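You operate a simulated robot arm through the tools that you are given. There is no shell and no other tool. Be economical: measure what you need, move in short steps, check, and stop when the job is done.

You run a simulated robot arm. Do the job below in one go: nothing can be reset, and whatever is moved stays where it is left.

JOB
Enter and save the limit on the job card, then go back to programme 1.
Fine: the card names programme, step and limit; leave the other limits and the counters.

It is judged by the outcome, as a careful person would: the job done as asked, and still so three seconds after it is handed in. It fails if anything else is knocked over, pushed out of place, dropped, spilled or broken.

ROBOT AND FRAMES
A 7-joint arm with a two-finger parallel gripper, fixed in place. Base frame: the origin is at the foot of the arm, x ahead of it, y to its left, z up. Units: mm, degrees, N and s.
Its first joint turns from -166.0 to 166.0 degrees. Payload 4.4 kg.
The TCP is the grasp point between the finger pads, 23 mm short of the fingertips. In the tool frame z runs along the fingers and y along their closing line. The gripper opens to 94 mm. The fingers are 38 mm wide and 10 mm thick; the gripper's body (54 by 96 mm) begins 39 mm behind the TCP.
Orientation is that of the tool frame in the base frame, as a unit quaternion [x, y, z, w]. With the fingers straight down and closing along the base's y, the tool's x points along the base's -x, its y along +y and its z along -z.

CONTROLS
- The arm moves only by the tool apply_moves. Its argument "series" is a list of rows, each an object (a shift or turn left out is 0, a gripper value left out holds the last) with "travel": the shift along the tool's x, y, z in units of 500 mm (1.0 is 500 mm), a list of three; "rot": the turn, a rotation vector about the tool's x, y, z in units of 180 degrees (1.0 is 180 degrees), a list of three; "hand": the gripper command, from -1 (fully open) to 1 (shut), values between in proportion. In form: [{"travel": [x, y, z], "rot": [ax, ay, az], "hand": hand}, ...]. A call has 1 to 8 rows; each row is the pose to reach, as a shift and turn from the pose commanded when the call began, along the tool's axes at that moment. A call with a number of a shift or a turn outside -1 to 1 is refused whole. Each row takes 0.2 s and may step no farther than 50 mm and 8.6 degrees from the row before; otherwise, or with a gripper value out of range, the whole call is refused. A pose out of reach is approached as far as the arm can. The call stops where the force on the tool passes 40 N (or 10 N more than at its start, if that is more) or the arm is blocked; 0.2 s more then pass. Each finger travels about 72 mm/s and halts on what it meets, pressing with about 23 N; the grip force reading is that of the motor and also rises with nothing between the fingers. The clock runs only during rows and for 0.2 s after the last one: add rows that repeat a pose to give the fingers time. It gives the time, the measured TCP pose, the force on the tool (base axes), the opening and the grip force at its end, in the units of the frame above (readings bear some noise).
- Cameras (640 x 400 px; columns grow to the right, rows downward): "scene" is fixed at [49.9, 498.4, 1547.1]; the picture's right is [-0.60, -0.80, 0.00], its down [-0.36, 0.27, -0.89] and it looks along [0.71, -0.53, -0.45] (base axes); focal length 321 px, centre (320, 200). "wrist" rides on the gripper at [-39, 0, -44] in the tool frame; the picture's right is [0.00, -1.00, 0.00], its down [0.97, 0.00, -0.24] and it looks along [0.24, 0.00, 0.97] (tool axes); focal length 218 px, centre (320, 200). There is no depth. A picture from a camera that has moved, and an enlarged one, comes with that camera's place and axes in the base frame and with its lens.
- snapshot(camera): a new picture of that camera. No time passes.
- zoom(camera, box): a new picture of the part [left, top, right, bottom] of that camera's present view, enlarged. No time passes.
- finish_job(): hands the job in; it is judged then, once.

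Work in short steps. Places have to be worked out from the pictures, the camera data and where the tool is seen: move nearer, look again, correct. Check each grasp and each placing, and mend what went wrong. You have 120 turns and 76 pictures in all, those below and enlarged ones among them. Open the gripper and draw the arm clear of the work before you hand the job in, unless the task says otherwise; then end with one line.

The tools are called after ">>>" by a JSON object that holds its "name" and its "arguments". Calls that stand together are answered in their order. apply_moves: Moves the arm, as the interface text tells. Its arguments: {"type":"object","properties":{"series":{"type":"array"}},"required":["series"]} The other tools are called the same way: snapshot (camera) takes a picture; zoom (camera, box) takes an enlarged picture of a part of a camera's view; finish_job () hands the job in.

At the start:

```text
time_s: 0.0
tcp_pos: [823.5, -138.0, 1329.1]
ee_rot: [0.001, 1.0, 0.0, 0.001]
wrist_force: [-0.3, -0.8, -0.8]
opening: 94.0
grasp_force: 0.1
```

scene: 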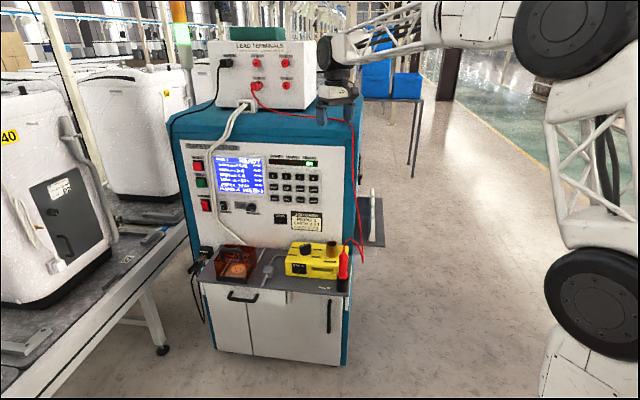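
wrist: 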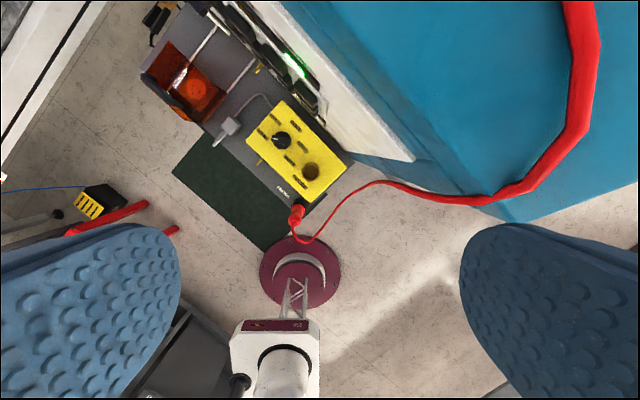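

I look at the machine's panel close-up to find the job card, screen and keys.

>>> {"name": "zoom", "arguments": {"camera": "scene", "box": [180, 140, 350, 246]}}

>>> {"name": "zoom", "arguments": {"camera": "scene", "box": [260, 150, 330, 194]}}

>>> {"name": "zoom", "arguments": {"camera": "scene", "box": [270, 195, 330, 233]}}

>>> {"name": "zoom", "arguments": {"camera": "scene", "box": [210, 150, 270, 188]}}

```text
3.76 times, centred on (265, 193) of scene
camera zoom: at [49.9, 498.4, 1547.1], right [-0.6, -0.8, 0.0], down [-0.36, 0.27, -0.89], along [0.71, -0.53, -0.45], focal length 1207 px, centre (527, 226)
```

zoom: 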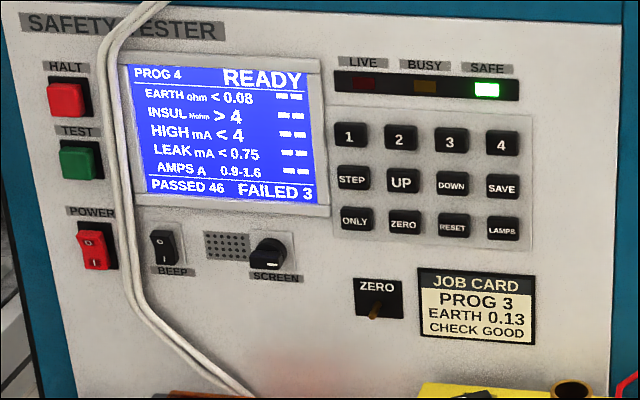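

```text
9.09 times, centred on (295, 172) of scene
camera zoom: at [49.9, 498.4, 1547.1], right [-0.6, -0.8, 0.0], down [-0.36, 0.27, -0.89], along [0.71, -0.53, -0.45], focal length 2915 px, centre (547, 454)
```

zoom: 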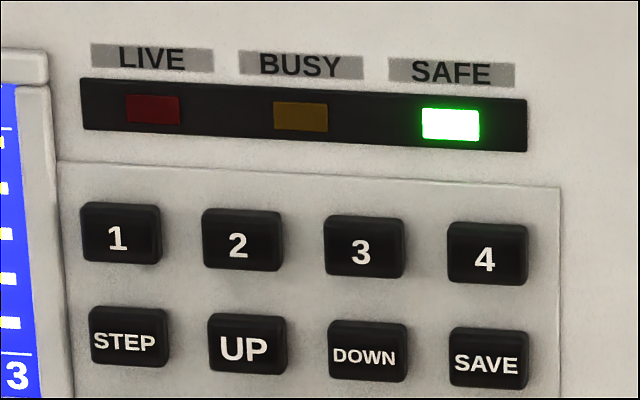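

```text
10.53 times, centred on (300, 214) of scene
camera zoom: at [49.9, 498.4, 1547.1], right [-0.6, -0.8, 0.0], down [-0.36, 0.27, -0.89], along [0.71, -0.53, -0.45], focal length 3375 px, centre (530, 53)
```

zoom: 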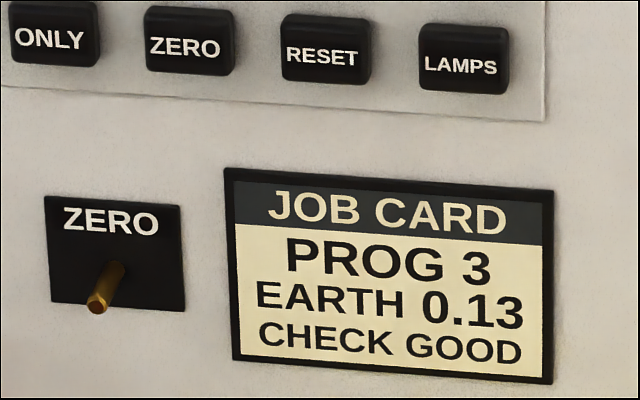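

```text
10.53 times, centred on (240, 169) of scene
camera zoom: at [49.9, 498.4, 1547.1], right [-0.6, -0.8, 0.0], down [-0.36, 0.27, -0.89], along [0.71, -0.53, -0.45], focal length 3375 px, centre (1162, 526)
```

zoom: 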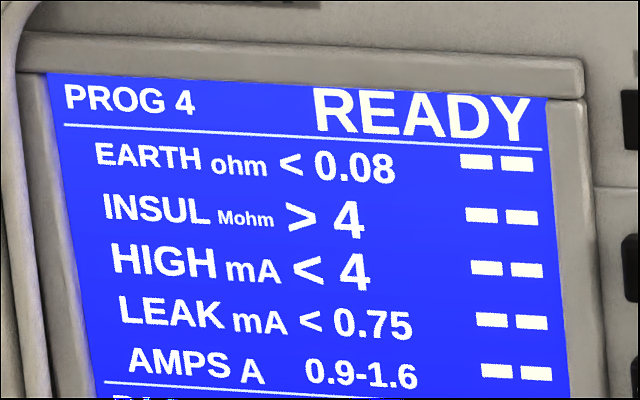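

The card reads PROG 3, EARTH 0.13. I triangulate the SAFE lamp to about (933,-113,1147), with the panel's inward normal at about (0.72,-0.69,0). I back off from the panel while yawing to face it.

>>> {"name": "apply_moves", "arguments": {"series": [{"travel": [0.0477, 0.066, 0], "rot": [0, 0, 0.0404], "hand": -1}, {"travel": [0.0953, 0.132, 0], "rot": [0, 0, 0.0807]}, {"travel": [0.143, 0.198, 0], "rot": [0, 0, 0.1211]}, {"travel": [0.1907, 0.264, 0], "rot": [0, 0, 0.1615]}, {"travel": [0.2383, 0.33, 0], "rot": [0, 0, 0.2018]}, {"travel": [0.286, 0.396, 0], "rot": [0, 0, 0.2422]}]}}

```text
time_s: 1.4
tcp_pos: [677.9, 59.6, 1327.8]
ee_rot: [0.373, 0.928, 0.0, 0.0]
wrist_force: [0.3, -0.1, -0.2]
opening: 93.9
grasp_force: 0.0
```

The yaw went as planned. Next I pitch the tool up toward the panel while lowering and closing the gripper.

>>> {"name": "apply_moves", "arguments": {"series": [{"travel": [0, 0, 0.04], "rot": [0, -0.045, 0], "hand": 1}, {"travel": [0, 0, 0.08], "rot": [0, -0.09, 0]}, {"travel": [0, 0, 0.12], "rot": [0, -0.135, 0]}, {"travel": [0, 0, 0.16], "rot": [0, -0.18, 0]}, {"travel": [0, 0, 0.2], "rot": [0, -0.225, 0]}, {"travel": [0, 0, 0.24], "rot": [0, -0.27, 0]}]}}

>>> {"name": "snapshot", "arguments": {"camera": "wrist"}}

>>> {"name": "snapshot", "arguments": {"camera": "scene"}}

```text
time_s: 2.8
tcp_pos: [680.5, 59.5, 1208.7]
ee_rot: [0.338, 0.846, -0.153, 0.383]
wrist_force: [-0.2, 1.0, 0.0]
opening: 0.0
grasp_force: 23.2
```

```text
69 pictures are left
camera wrist: at [675.2, 64.3, 1266.7], right [-0.69, -0.72, 0.0], down [-0.59, 0.57, -0.57], along [0.41, -0.39, -0.82], focal length 218 px, centre (320, 200)
```

wrist: 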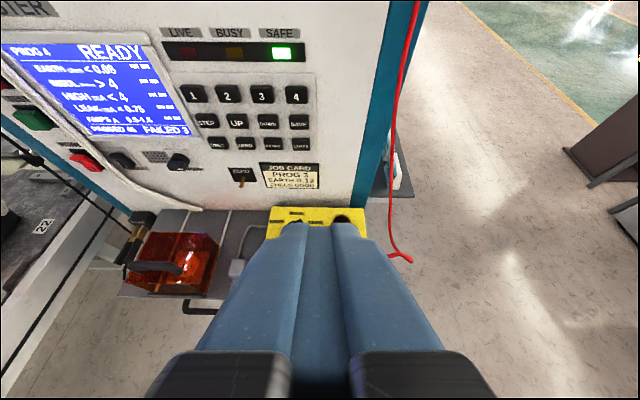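

```text
68 pictures are left
```

scene: 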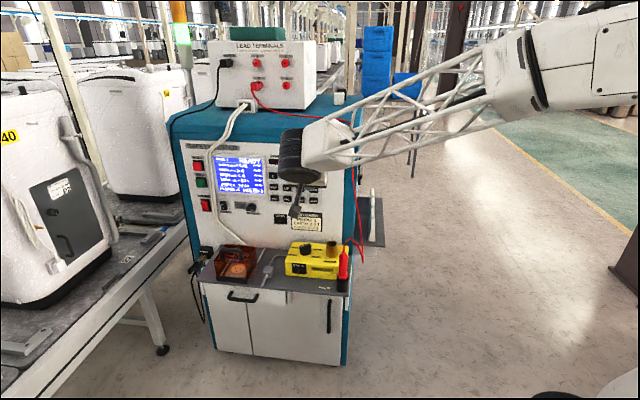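

Rows in the picture are level, so the yaw is right. I finish the pitch and shift left and down to face the keypad.

>>> {"name": "apply_moves", "arguments": {"series": [{"travel": [0.024, 0.048, 0.021], "rot": [0, -0.046, 0]}, {"travel": [0.048, 0.096, 0.042], "rot": [0, -0.092, 0]}, {"travel": [0.072, 0.144, 0.063], "rot": [0, -0.138, 0]}, {"travel": [0.096, 0.192, 0.084], "rot": [0, -0.184, 0]}, {"travel": [0.12, 0.24, 0.106], "rot": [0, -0.23, 0]}]}}

>>> {"name": "snapshot", "arguments": {"camera": "wrist"}}

```text
time_s: 4.0
tcp_pos: [766.2, 147.2, 1130.4]
ee_rot: [0.263, 0.655, -0.263, 0.658]
wrist_force: [-0.5, -0.5, 0.5]
opening: 0.0
grasp_force: 22.4
```

```text
67 pictures are left
camera wrist: at [733.8, 177.5, 1169.2], right [-0.69, -0.72, 0.0], down [-0.17, 0.16, -0.97], along [0.7, -0.67, -0.24], focal length 218 px, centre (320, 200)
```

wrist: 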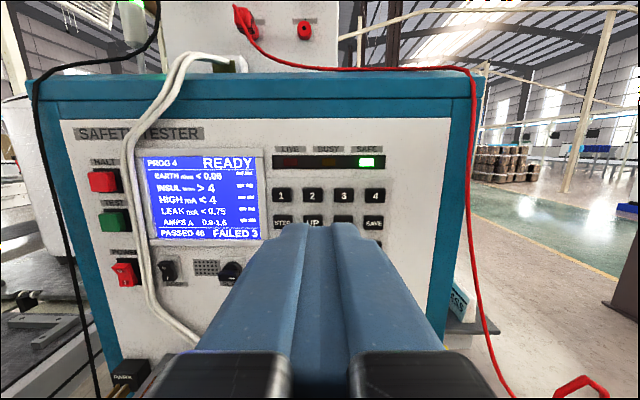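

Triangulating from two wrist views gives key columns at u≈-695/-646/-596/-547 along the panel's right axis, rows at z≈1095 and 1048, and key faces at n≈744. I line up with key 3 and approach to about 45 mm short.

>>> {"name": "apply_moves", "arguments": {"series": [{"travel": [0.0714, -0.0764, 0.0], "hand": 1}, {"travel": [0.0714, -0.0764, 0.09]}, {"travel": [0.0714, -0.0764, 0.18]}, {"travel": [0.0714, -0.0764, 0.27]}, {"travel": [0.0714, -0.0764, 0.36]}, {"travel": [0.0714, -0.0764, 0.45]}]}}

>>> {"name": "snapshot", "arguments": {"camera": "wrist"}}

>>> {"name": "zoom", "arguments": {"camera": "scene", "box": [180, 140, 350, 246]}}

```text
refused: row 1 steps farther than a row can; nothing moved
```

```text
66 pictures are left
camera wrist: at [733.8, 177.5, 1169.2], right [-0.69, -0.72, 0.0], down [-0.17, 0.16, -0.97], along [0.7, -0.67, -0.24], focal length 218 px, centre (320, 200)
```

wrist: 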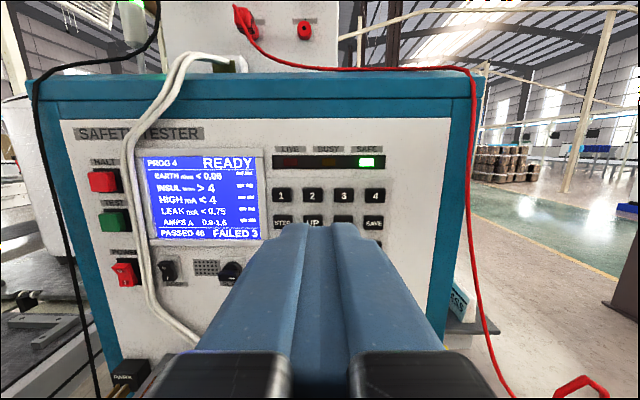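

```text
3.76 times, centred on (265, 193) of scene
camera zoom: at [49.9, 498.4, 1547.1], right [-0.6, -0.8, 0.0], down [-0.36, 0.27, -0.89], along [0.71, -0.53, -0.45], focal length 1207 px, centre (527, 226)
```

zoom: 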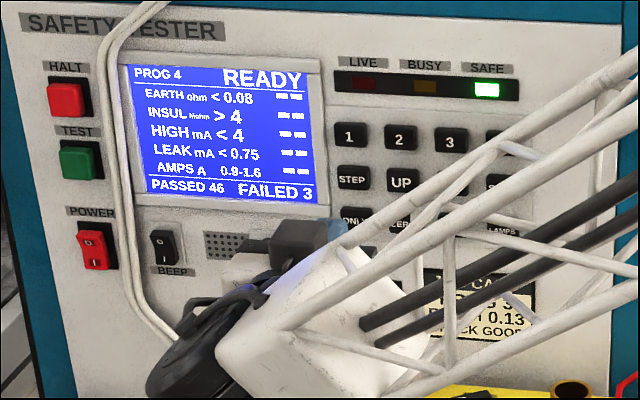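

The first row was just over the 50 mm step, so I split it into shorter steps.

>>> {"name": "apply_moves", "arguments": {"series": [{"travel": [0.0357, -0.0382, 0.0], "hand": 1}, {"travel": [0.0714, -0.0764, 0.05]}, {"travel": [0.0714, -0.0764, 0.13]}, {"travel": [0.0714, -0.0764, 0.21]}, {"travel": [0.0714, -0.0764, 0.29]}, {"travel": [0.0714, -0.0764, 0.37]}, {"travel": [0.0714, -0.0764, 0.45]}]}}

>>> {"name": "snapshot", "arguments": {"camera": "wrist"}}

>>> {"name": "zoom", "arguments": {"camera": "scene", "box": [180, 140, 350, 246]}}

```text
time_s: 5.6
tcp_pos: [901.6, -32.1, 1094.3]
ee_rot: [0.263, 0.656, -0.263, 0.656]
wrist_force: [0.8, -0.4, -0.2]
opening: 0.0
grasp_force: 22.8
```

```text
64 pictures are left
camera wrist: at [869.0, -2.7, 1132.1], right [-0.69, -0.72, 0.0], down [-0.17, 0.17, -0.97], along [0.7, -0.67, -0.24], focal length 218 px, centre (320, 200)
```

wrist: 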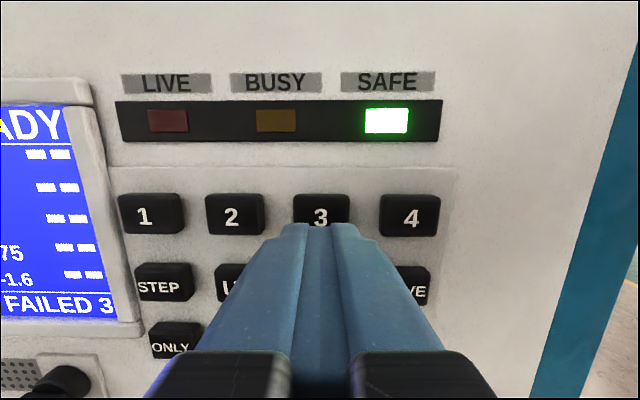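

```text
3.76 times, centred on (265, 193) of scene
camera zoom: at [49.9, 498.4, 1547.1], right [-0.6, -0.8, 0.0], down [-0.36, 0.27, -0.89], along [0.71, -0.53, -0.45], focal length 1207 px, centre (527, 226)
```

zoom: 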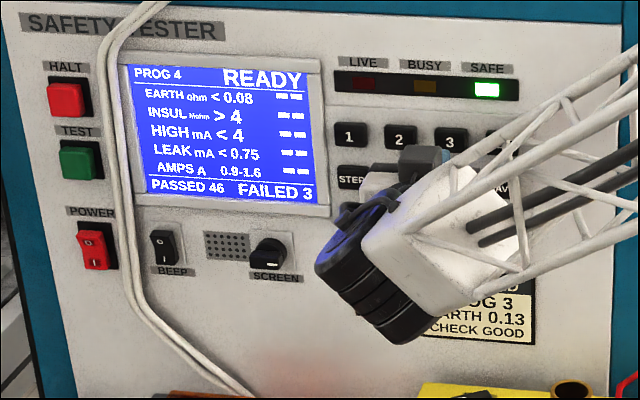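

Key 3 is centred and about 45–50 mm from the tip. I advance to near contact in small steps.

>>> {"name": "apply_moves", "arguments": {"series": [{"travel": [0, 0, 0.05]}, {"travel": [0, 0, 0.075]}, {"travel": [0, 0, 0.084]}]}}

>>> {"name": "snapshot", "arguments": {"camera": "wrist"}}

```text
time_s: 6.4
tcp_pos: [929.9, -62.9, 1094.5]
ee_rot: [0.263, 0.656, -0.263, 0.656]
wrist_force: [-0.3, -0.1, 0.2]
opening: 0.1
grasp_force: 23.8
```

```text
62 pictures are left
camera wrist: at [898.1, -32.7, 1132.9], right [-0.69, -0.72, 0.0], down [-0.17, 0.17, -0.97], along [0.7, -0.67, -0.24], focal length 218 px, centre (320, 200)
```

wrist: 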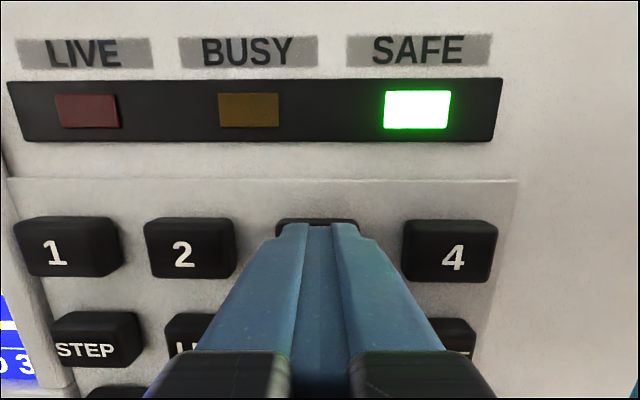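

No contact yet, with roughly 8 mm to go. I press in gently.

>>> {"name": "apply_moves", "arguments": {"series": [{"travel": [0, 0, 0.012]}, {"travel": [0, 0, 0.018]}, {"travel": [0, 0, 0.022]}]}}

>>> {"name": "zoom", "arguments": {"camera": "scene", "box": [180, 140, 350, 246]}}

```text
time_s: 7.2
tcp_pos: [938.3, -70.1, 1093.5]
ee_rot: [0.262, 0.657, -0.262, 0.656]
wrist_force: [-2.5, 2.1, -1.1]
opening: 0.0
grasp_force: 23.7
```

```text
3.76 times, centred on (265, 193) of scene
camera zoom: at [49.9, 498.4, 1547.1], right [-0.6, -0.8, 0.0], down [-0.36, 0.27, -0.89], along [0.71, -0.53, -0.45], focal length 1207 px, centre (527, 226)
```

zoom: 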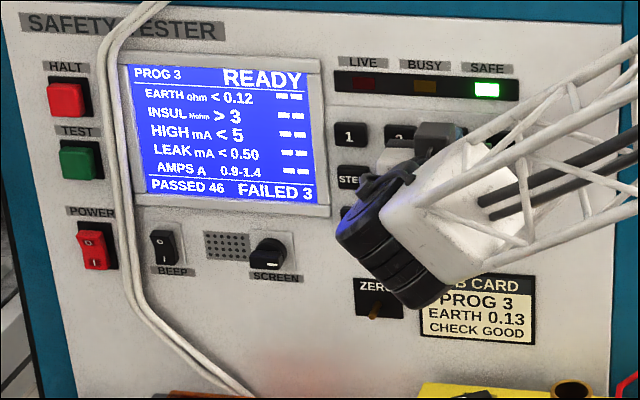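

Key 3 worked: PROG 3, with EARTH at 0.12. I retract and move to hover over STEP.

>>> {"name": "apply_moves", "arguments": {"series": [{"travel": [0, 0, -0.06]}, {"travel": [0.04, 0.08, -0.06]}, {"travel": [0.08, 0.16, -0.06]}, {"travel": [0.093, 0.197, -0.06]}]}}

>>> {"name": "snapshot", "arguments": {"camera": "wrist"}}

```text
time_s: 8.2
tcp_pos: [984.2, 20.3, 1047.8]
ee_rot: [0.262, 0.657, -0.262, 0.657]
wrist_force: [0.3, 0.4, 0.2]
opening: 0.0
grasp_force: 22.7
```

```text
60 pictures are left
camera wrist: at [952.0, 49.8, 1086.4], right [-0.69, -0.72, 0.0], down [-0.17, 0.17, -0.97], along [0.7, -0.67, -0.24], focal length 218 px, centre (320, 200)
```

wrist: 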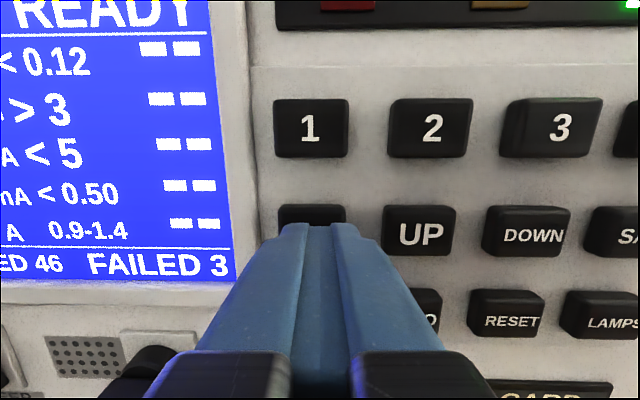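

STEP's centre is about 4 mm left of the tip, so I correct for that and press to the same depth as before.

>>> {"name": "apply_moves", "arguments": {"series": [{"travel": [0, 0.008, 0.03]}, {"travel": [0, 0.008, 0.05]}, {"travel": [0, 0.008, 0.056]}, {"travel": [0, 0.008, 0.06]}]}}

>>> {"name": "zoom", "arguments": {"camera": "scene", "box": [180, 140, 350, 246]}}

```text
time_s: 9.2
tcp_pos: [1006.6, 1.3, 1046.9]
ee_rot: [0.262, 0.657, -0.263, 0.656]
wrist_force: [0.0, 1.3, 1.0]
opening: 0.1
grasp_force: 22.8
```

```text
3.76 times, centred on (265, 193) of scene
camera zoom: at [49.9, 498.4, 1547.1], right [-0.6, -0.8, 0.0], down [-0.36, 0.27, -0.89], along [0.71, -0.53, -0.45], focal length 1207 px, centre (527, 226)
```

zoom: 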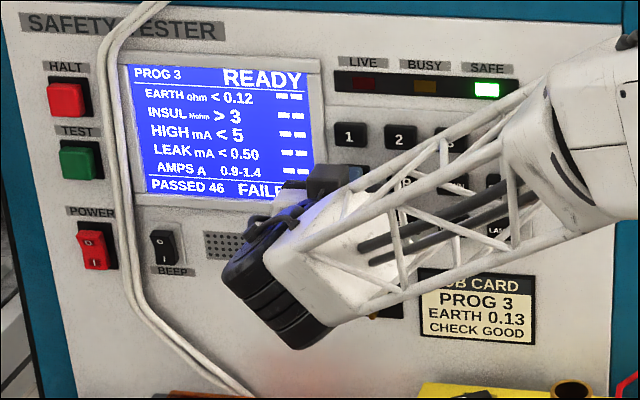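

Not actuated yet, with the force near 1 N. I press about 2 mm further.

>>> {"name": "apply_moves", "arguments": {"series": [{"travel": [0, 0, 0.002]}, {"travel": [0, 0, 0.004]}]}}

>>> {"name": "zoom", "arguments": {"camera": "scene", "box": [180, 140, 350, 246]}}

```text
time_s: 9.8
tcp_pos: [1007.3, 0.3, 1047.0]
ee_rot: [0.263, 0.657, -0.263, 0.657]
wrist_force: [-3.0, 1.6, 0.4]
opening: 0.3
grasp_force: 22.5
```

```text
3.76 times, centred on (265, 193) of scene
camera zoom: at [49.9, 498.4, 1547.1], right [-0.6, -0.8, 0.0], down [-0.36, 0.27, -0.89], along [0.71, -0.53, -0.45], focal length 1207 px, centre (527, 226)
```

zoom: 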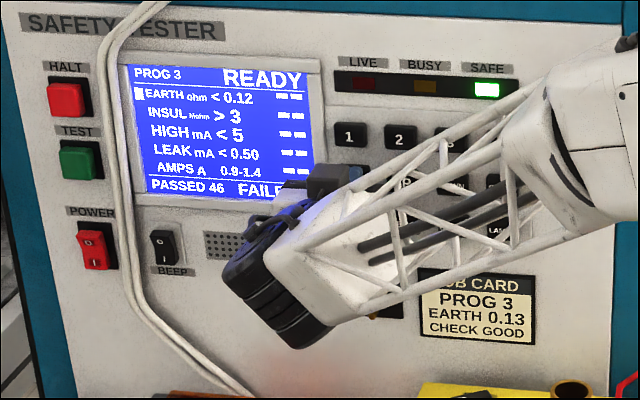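

The cursor is on EARTH. I retract and move to hover over UP.

>>> {"name": "apply_moves", "arguments": {"series": [{"travel": [0, 0, -0.06]}, {"travel": [0, -0.05, -0.06]}, {"travel": [0, -0.098, -0.06]}]}}

>>> {"name": "snapshot", "arguments": {"camera": "wrist"}}

>>> {"name": "zoom", "arguments": {"camera": "scene", "box": [210, 150, 270, 188]}}

```text
time_s: 10.6
tcp_pos: [953.2, -13.1, 1047.6]
ee_rot: [0.263, 0.656, -0.262, 0.657]
wrist_force: [0.1, 0.6, -0.4]
opening: 0.0
grasp_force: 22.5
```

```text
57 pictures are left
camera wrist: at [921.3, 16.5, 1085.5], right [-0.69, -0.72, 0.0], down [-0.17, 0.17, -0.97], along [0.7, -0.67, -0.24], focal length 218 px, centre (320, 200)
```

wrist: 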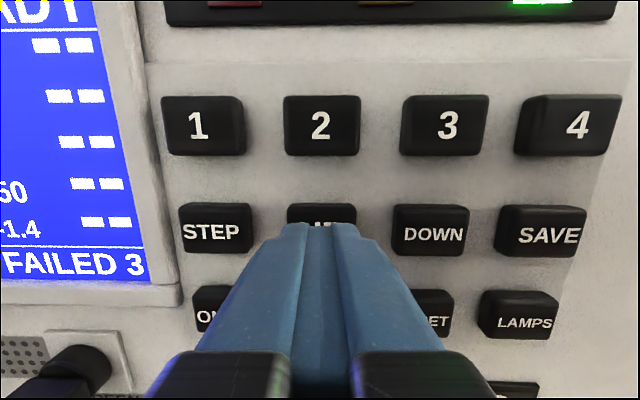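

```text
10.53 times, centred on (240, 169) of scene
camera zoom: at [49.9, 498.4, 1547.1], right [-0.6, -0.8, 0.0], down [-0.36, 0.27, -0.89], along [0.71, -0.53, -0.45], focal length 3375 px, centre (1162, 526)
```

zoom: 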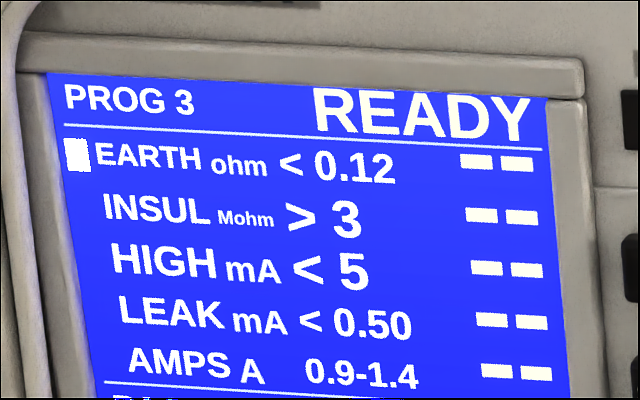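

UP is centred at column 322. I press once and release in the same call to avoid any auto-repeat.

>>> {"name": "apply_moves", "arguments": {"series": [{"travel": [0, 0, 0.03]}, {"travel": [0, 0, 0.052]}, {"travel": [0, 0, 0.06]}, {"travel": [0, 0, 0.02]}]}}

>>> {"name": "zoom", "arguments": {"camera": "scene", "box": [210, 150, 270, 188]}}

```text
time_s: 11.6
tcp_pos: [961.1, -20.7, 1047.3]
ee_rot: [0.263, 0.656, -0.263, 0.657]
wrist_force: [0.7, 0.1, 0.2]
opening: 0.0
grasp_force: 23.0
```

```text
10.53 times, centred on (240, 169) of scene
camera zoom: at [49.9, 498.4, 1547.1], right [-0.6, -0.8, 0.0], down [-0.36, 0.27, -0.89], along [0.71, -0.53, -0.45], focal length 3375 px, centre (1162, 526)
```

zoom: 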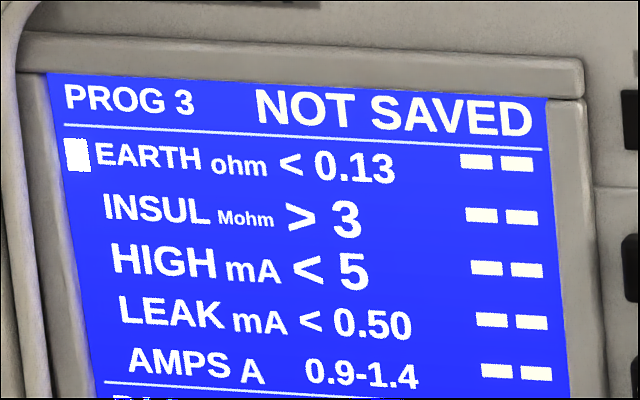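

EARTH now reads 0.13 and the screen says NOT SAVED. I retract a bit and move two columns right to SAVE.

>>> {"name": "apply_moves", "arguments": {"series": [{"travel": [0, 0, -0.02]}, {"travel": [0, -0.08, -0.02]}, {"travel": [0, -0.16, -0.02]}, {"travel": [0, -0.198, -0.02]}]}}

>>> {"name": "snapshot", "arguments": {"camera": "wrist"}}

```text
time_s: 12.6
tcp_pos: [885.1, -86.6, 1047.6]
ee_rot: [0.262, 0.657, -0.262, 0.657]
wrist_force: [0.1, 0.2, -1.0]
opening: 0.1
grasp_force: 23.2
```

```text
54 pictures are left
camera wrist: at [853.6, -56.7, 1085.4], right [-0.69, -0.72, 0.0], down [-0.17, 0.17, -0.97], along [0.7, -0.67, -0.24], focal length 218 px, centre (320, 200)
```

wrist: 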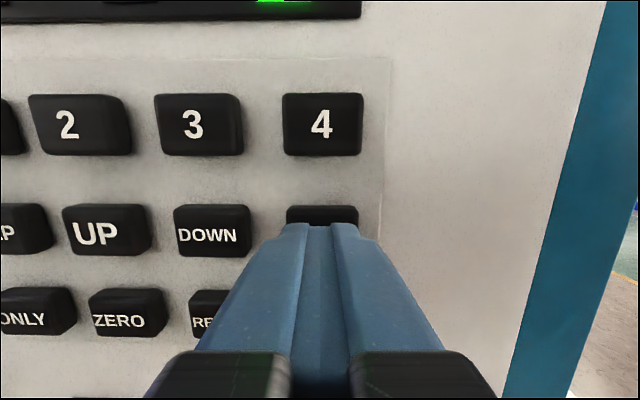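

SAVE is centred. I press with the same stroke and release.

>>> {"name": "apply_moves", "arguments": {"series": [{"travel": [0, 0, 0.03]}, {"travel": [0, 0, 0.05]}, {"travel": [0, 0, 0.06]}, {"travel": [0, 0, 0.02]}]}}

>>> {"name": "zoom", "arguments": {"camera": "scene", "box": [210, 150, 270, 188]}}

```text
time_s: 13.6
tcp_pos: [893.5, -94.6, 1047.3]
ee_rot: [0.263, 0.656, -0.263, 0.656]
wrist_force: [-0.1, -1.0, -0.5]
opening: 0.1
grasp_force: 23.0
```

```text
10.53 times, centred on (240, 169) of scene
camera zoom: at [49.9, 498.4, 1547.1], right [-0.6, -0.8, 0.0], down [-0.36, 0.27, -0.89], along [0.71, -0.53, -0.45], focal length 3375 px, centre (1162, 526)
```

zoom: 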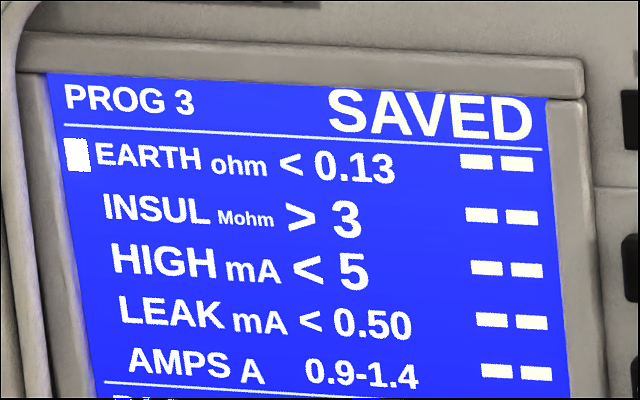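

The screen shows SAVED. Next is key 1, three columns left and one row up.

>>> {"name": "apply_moves", "arguments": {"series": [{"travel": [0, 0, -0.02]}, {"travel": [-0.03, 0.08, -0.02]}, {"travel": [-0.06, 0.16, -0.02]}, {"travel": [-0.09, 0.24, -0.02]}, {"travel": [-0.093, 0.297, -0.02]}]}}

>>> {"name": "snapshot", "arguments": {"camera": "wrist"}}

```text
time_s: 14.8
tcp_pos: [988.6, 23.7, 1092.0]
ee_rot: [0.262, 0.657, -0.262, 0.657]
wrist_force: [0.1, 0.4, 1.4]
opening: 0.1
grasp_force: 22.6
```

```text
52 pictures are left
camera wrist: at [956.5, 53.7, 1130.1], right [-0.69, -0.72, 0.0], down [-0.17, 0.17, -0.97], along [0.7, -0.67, -0.24], focal length 218 px, centre (320, 200)
```

wrist: 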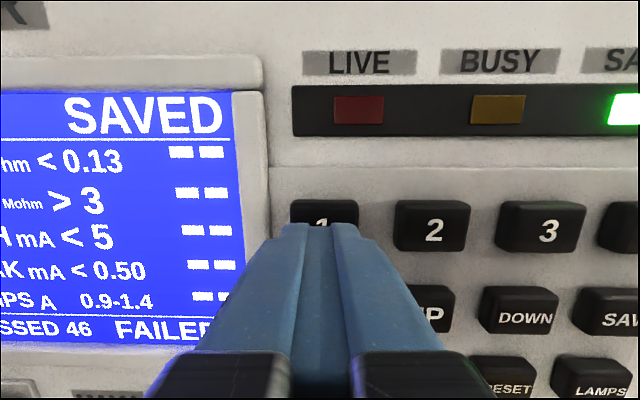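

Key 1 is well centred, so I press and release.

>>> {"name": "apply_moves", "arguments": {"series": [{"travel": [0, 0, 0.03]}, {"travel": [0, 0, 0.05]}, {"travel": [0, 0, 0.06]}, {"travel": [0, 0, 0.063]}, {"travel": [0, 0, 0.02]}]}}

>>> {"name": "zoom", "arguments": {"camera": "scene", "box": [180, 140, 350, 246]}}

```text
time_s: 16.0
tcp_pos: [996.0, 13.3, 1093.0]
ee_rot: [0.262, 0.657, -0.262, 0.656]
wrist_force: [-0.8, 0.8, -0.2]
opening: 0.0
grasp_force: 23.2
```

```text
3.76 times, centred on (265, 193) of scene
camera zoom: at [49.9, 498.4, 1547.1], right [-0.6, -0.8, 0.0], down [-0.36, 0.27, -0.89], along [0.71, -0.53, -0.45], focal length 1207 px, centre (527, 226)
```

zoom: 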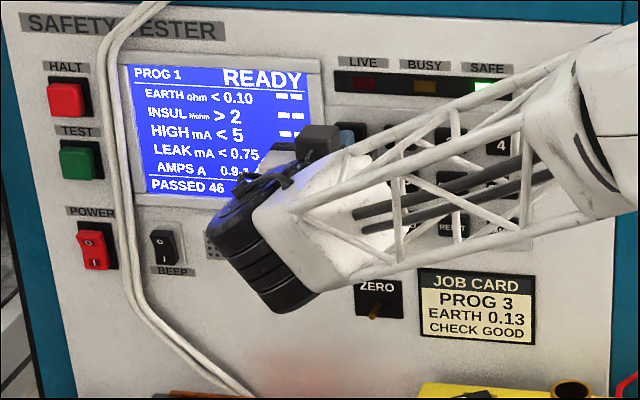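

The display shows PROG 1, READY. I draw back along the tool axis and open the gripper once clear.

>>> {"name": "apply_moves", "arguments": {"series": [{"travel": [0, 0, -0.09]}, {"travel": [0, 0, -0.18]}, {"travel": [0, 0, -0.27]}, {"travel": [0, 0, -0.36]}, {"travel": [0, 0, -0.45], "hand": -1}, {"travel": [0, 0, -0.5]}, {"travel": [0, 0, -0.5]}, {"travel": [0, 0, -0.5]}]}}

>>> {"name": "snapshot", "arguments": {"camera": "wrist"}}

>>> {"name": "zoom", "arguments": {"camera": "scene", "box": [180, 140, 350, 246]}}

```text
time_s: 17.8
tcp_pos: [813.0, 187.1, 1094.7]
ee_rot: [0.263, 0.657, -0.262, 0.656]
wrist_force: [-0.5, 0.2, -0.4]
opening: 93.8
grasp_force: 0.0
```

```text
50 pictures are left
camera wrist: at [781.0, 216.7, 1133.2], right [-0.69, -0.72, 0.0], down [-0.17, 0.17, -0.97], along [0.7, -0.67, -0.24], focal length 218 px, centre (320, 200)
```

wrist: 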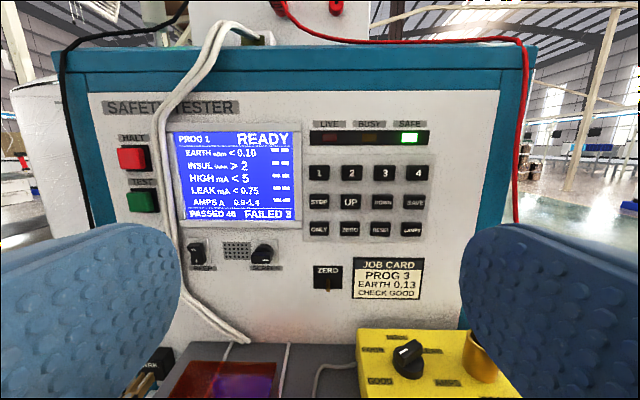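

```text
3.76 times, centred on (265, 193) of scene
camera zoom: at [49.9, 498.4, 1547.1], right [-0.6, -0.8, 0.0], down [-0.36, 0.27, -0.89], along [0.71, -0.53, -0.45], focal length 1207 px, centre (527, 226)
```

zoom: 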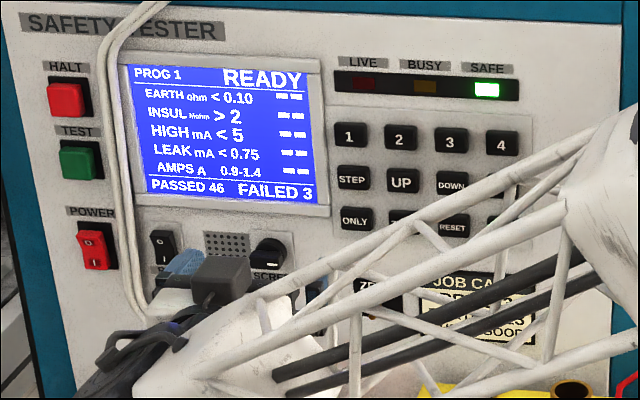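

The screen shows PROG 1 READY with counters 46 and 3 unchanged, and the arm is clear, so I hand in.

>>> {"name": "finish_job", "arguments": {}}

```text
The job is handed in.
```

I set programme 3's EARTH limit to 0.13 and saved it (the screen confirmed SAVED). The tester is back on programme 1, with the counters unchanged at 46 passed and 3 failed; I did not act on the card's "CHECK GOOD" line, since running a test would have changed the counters.
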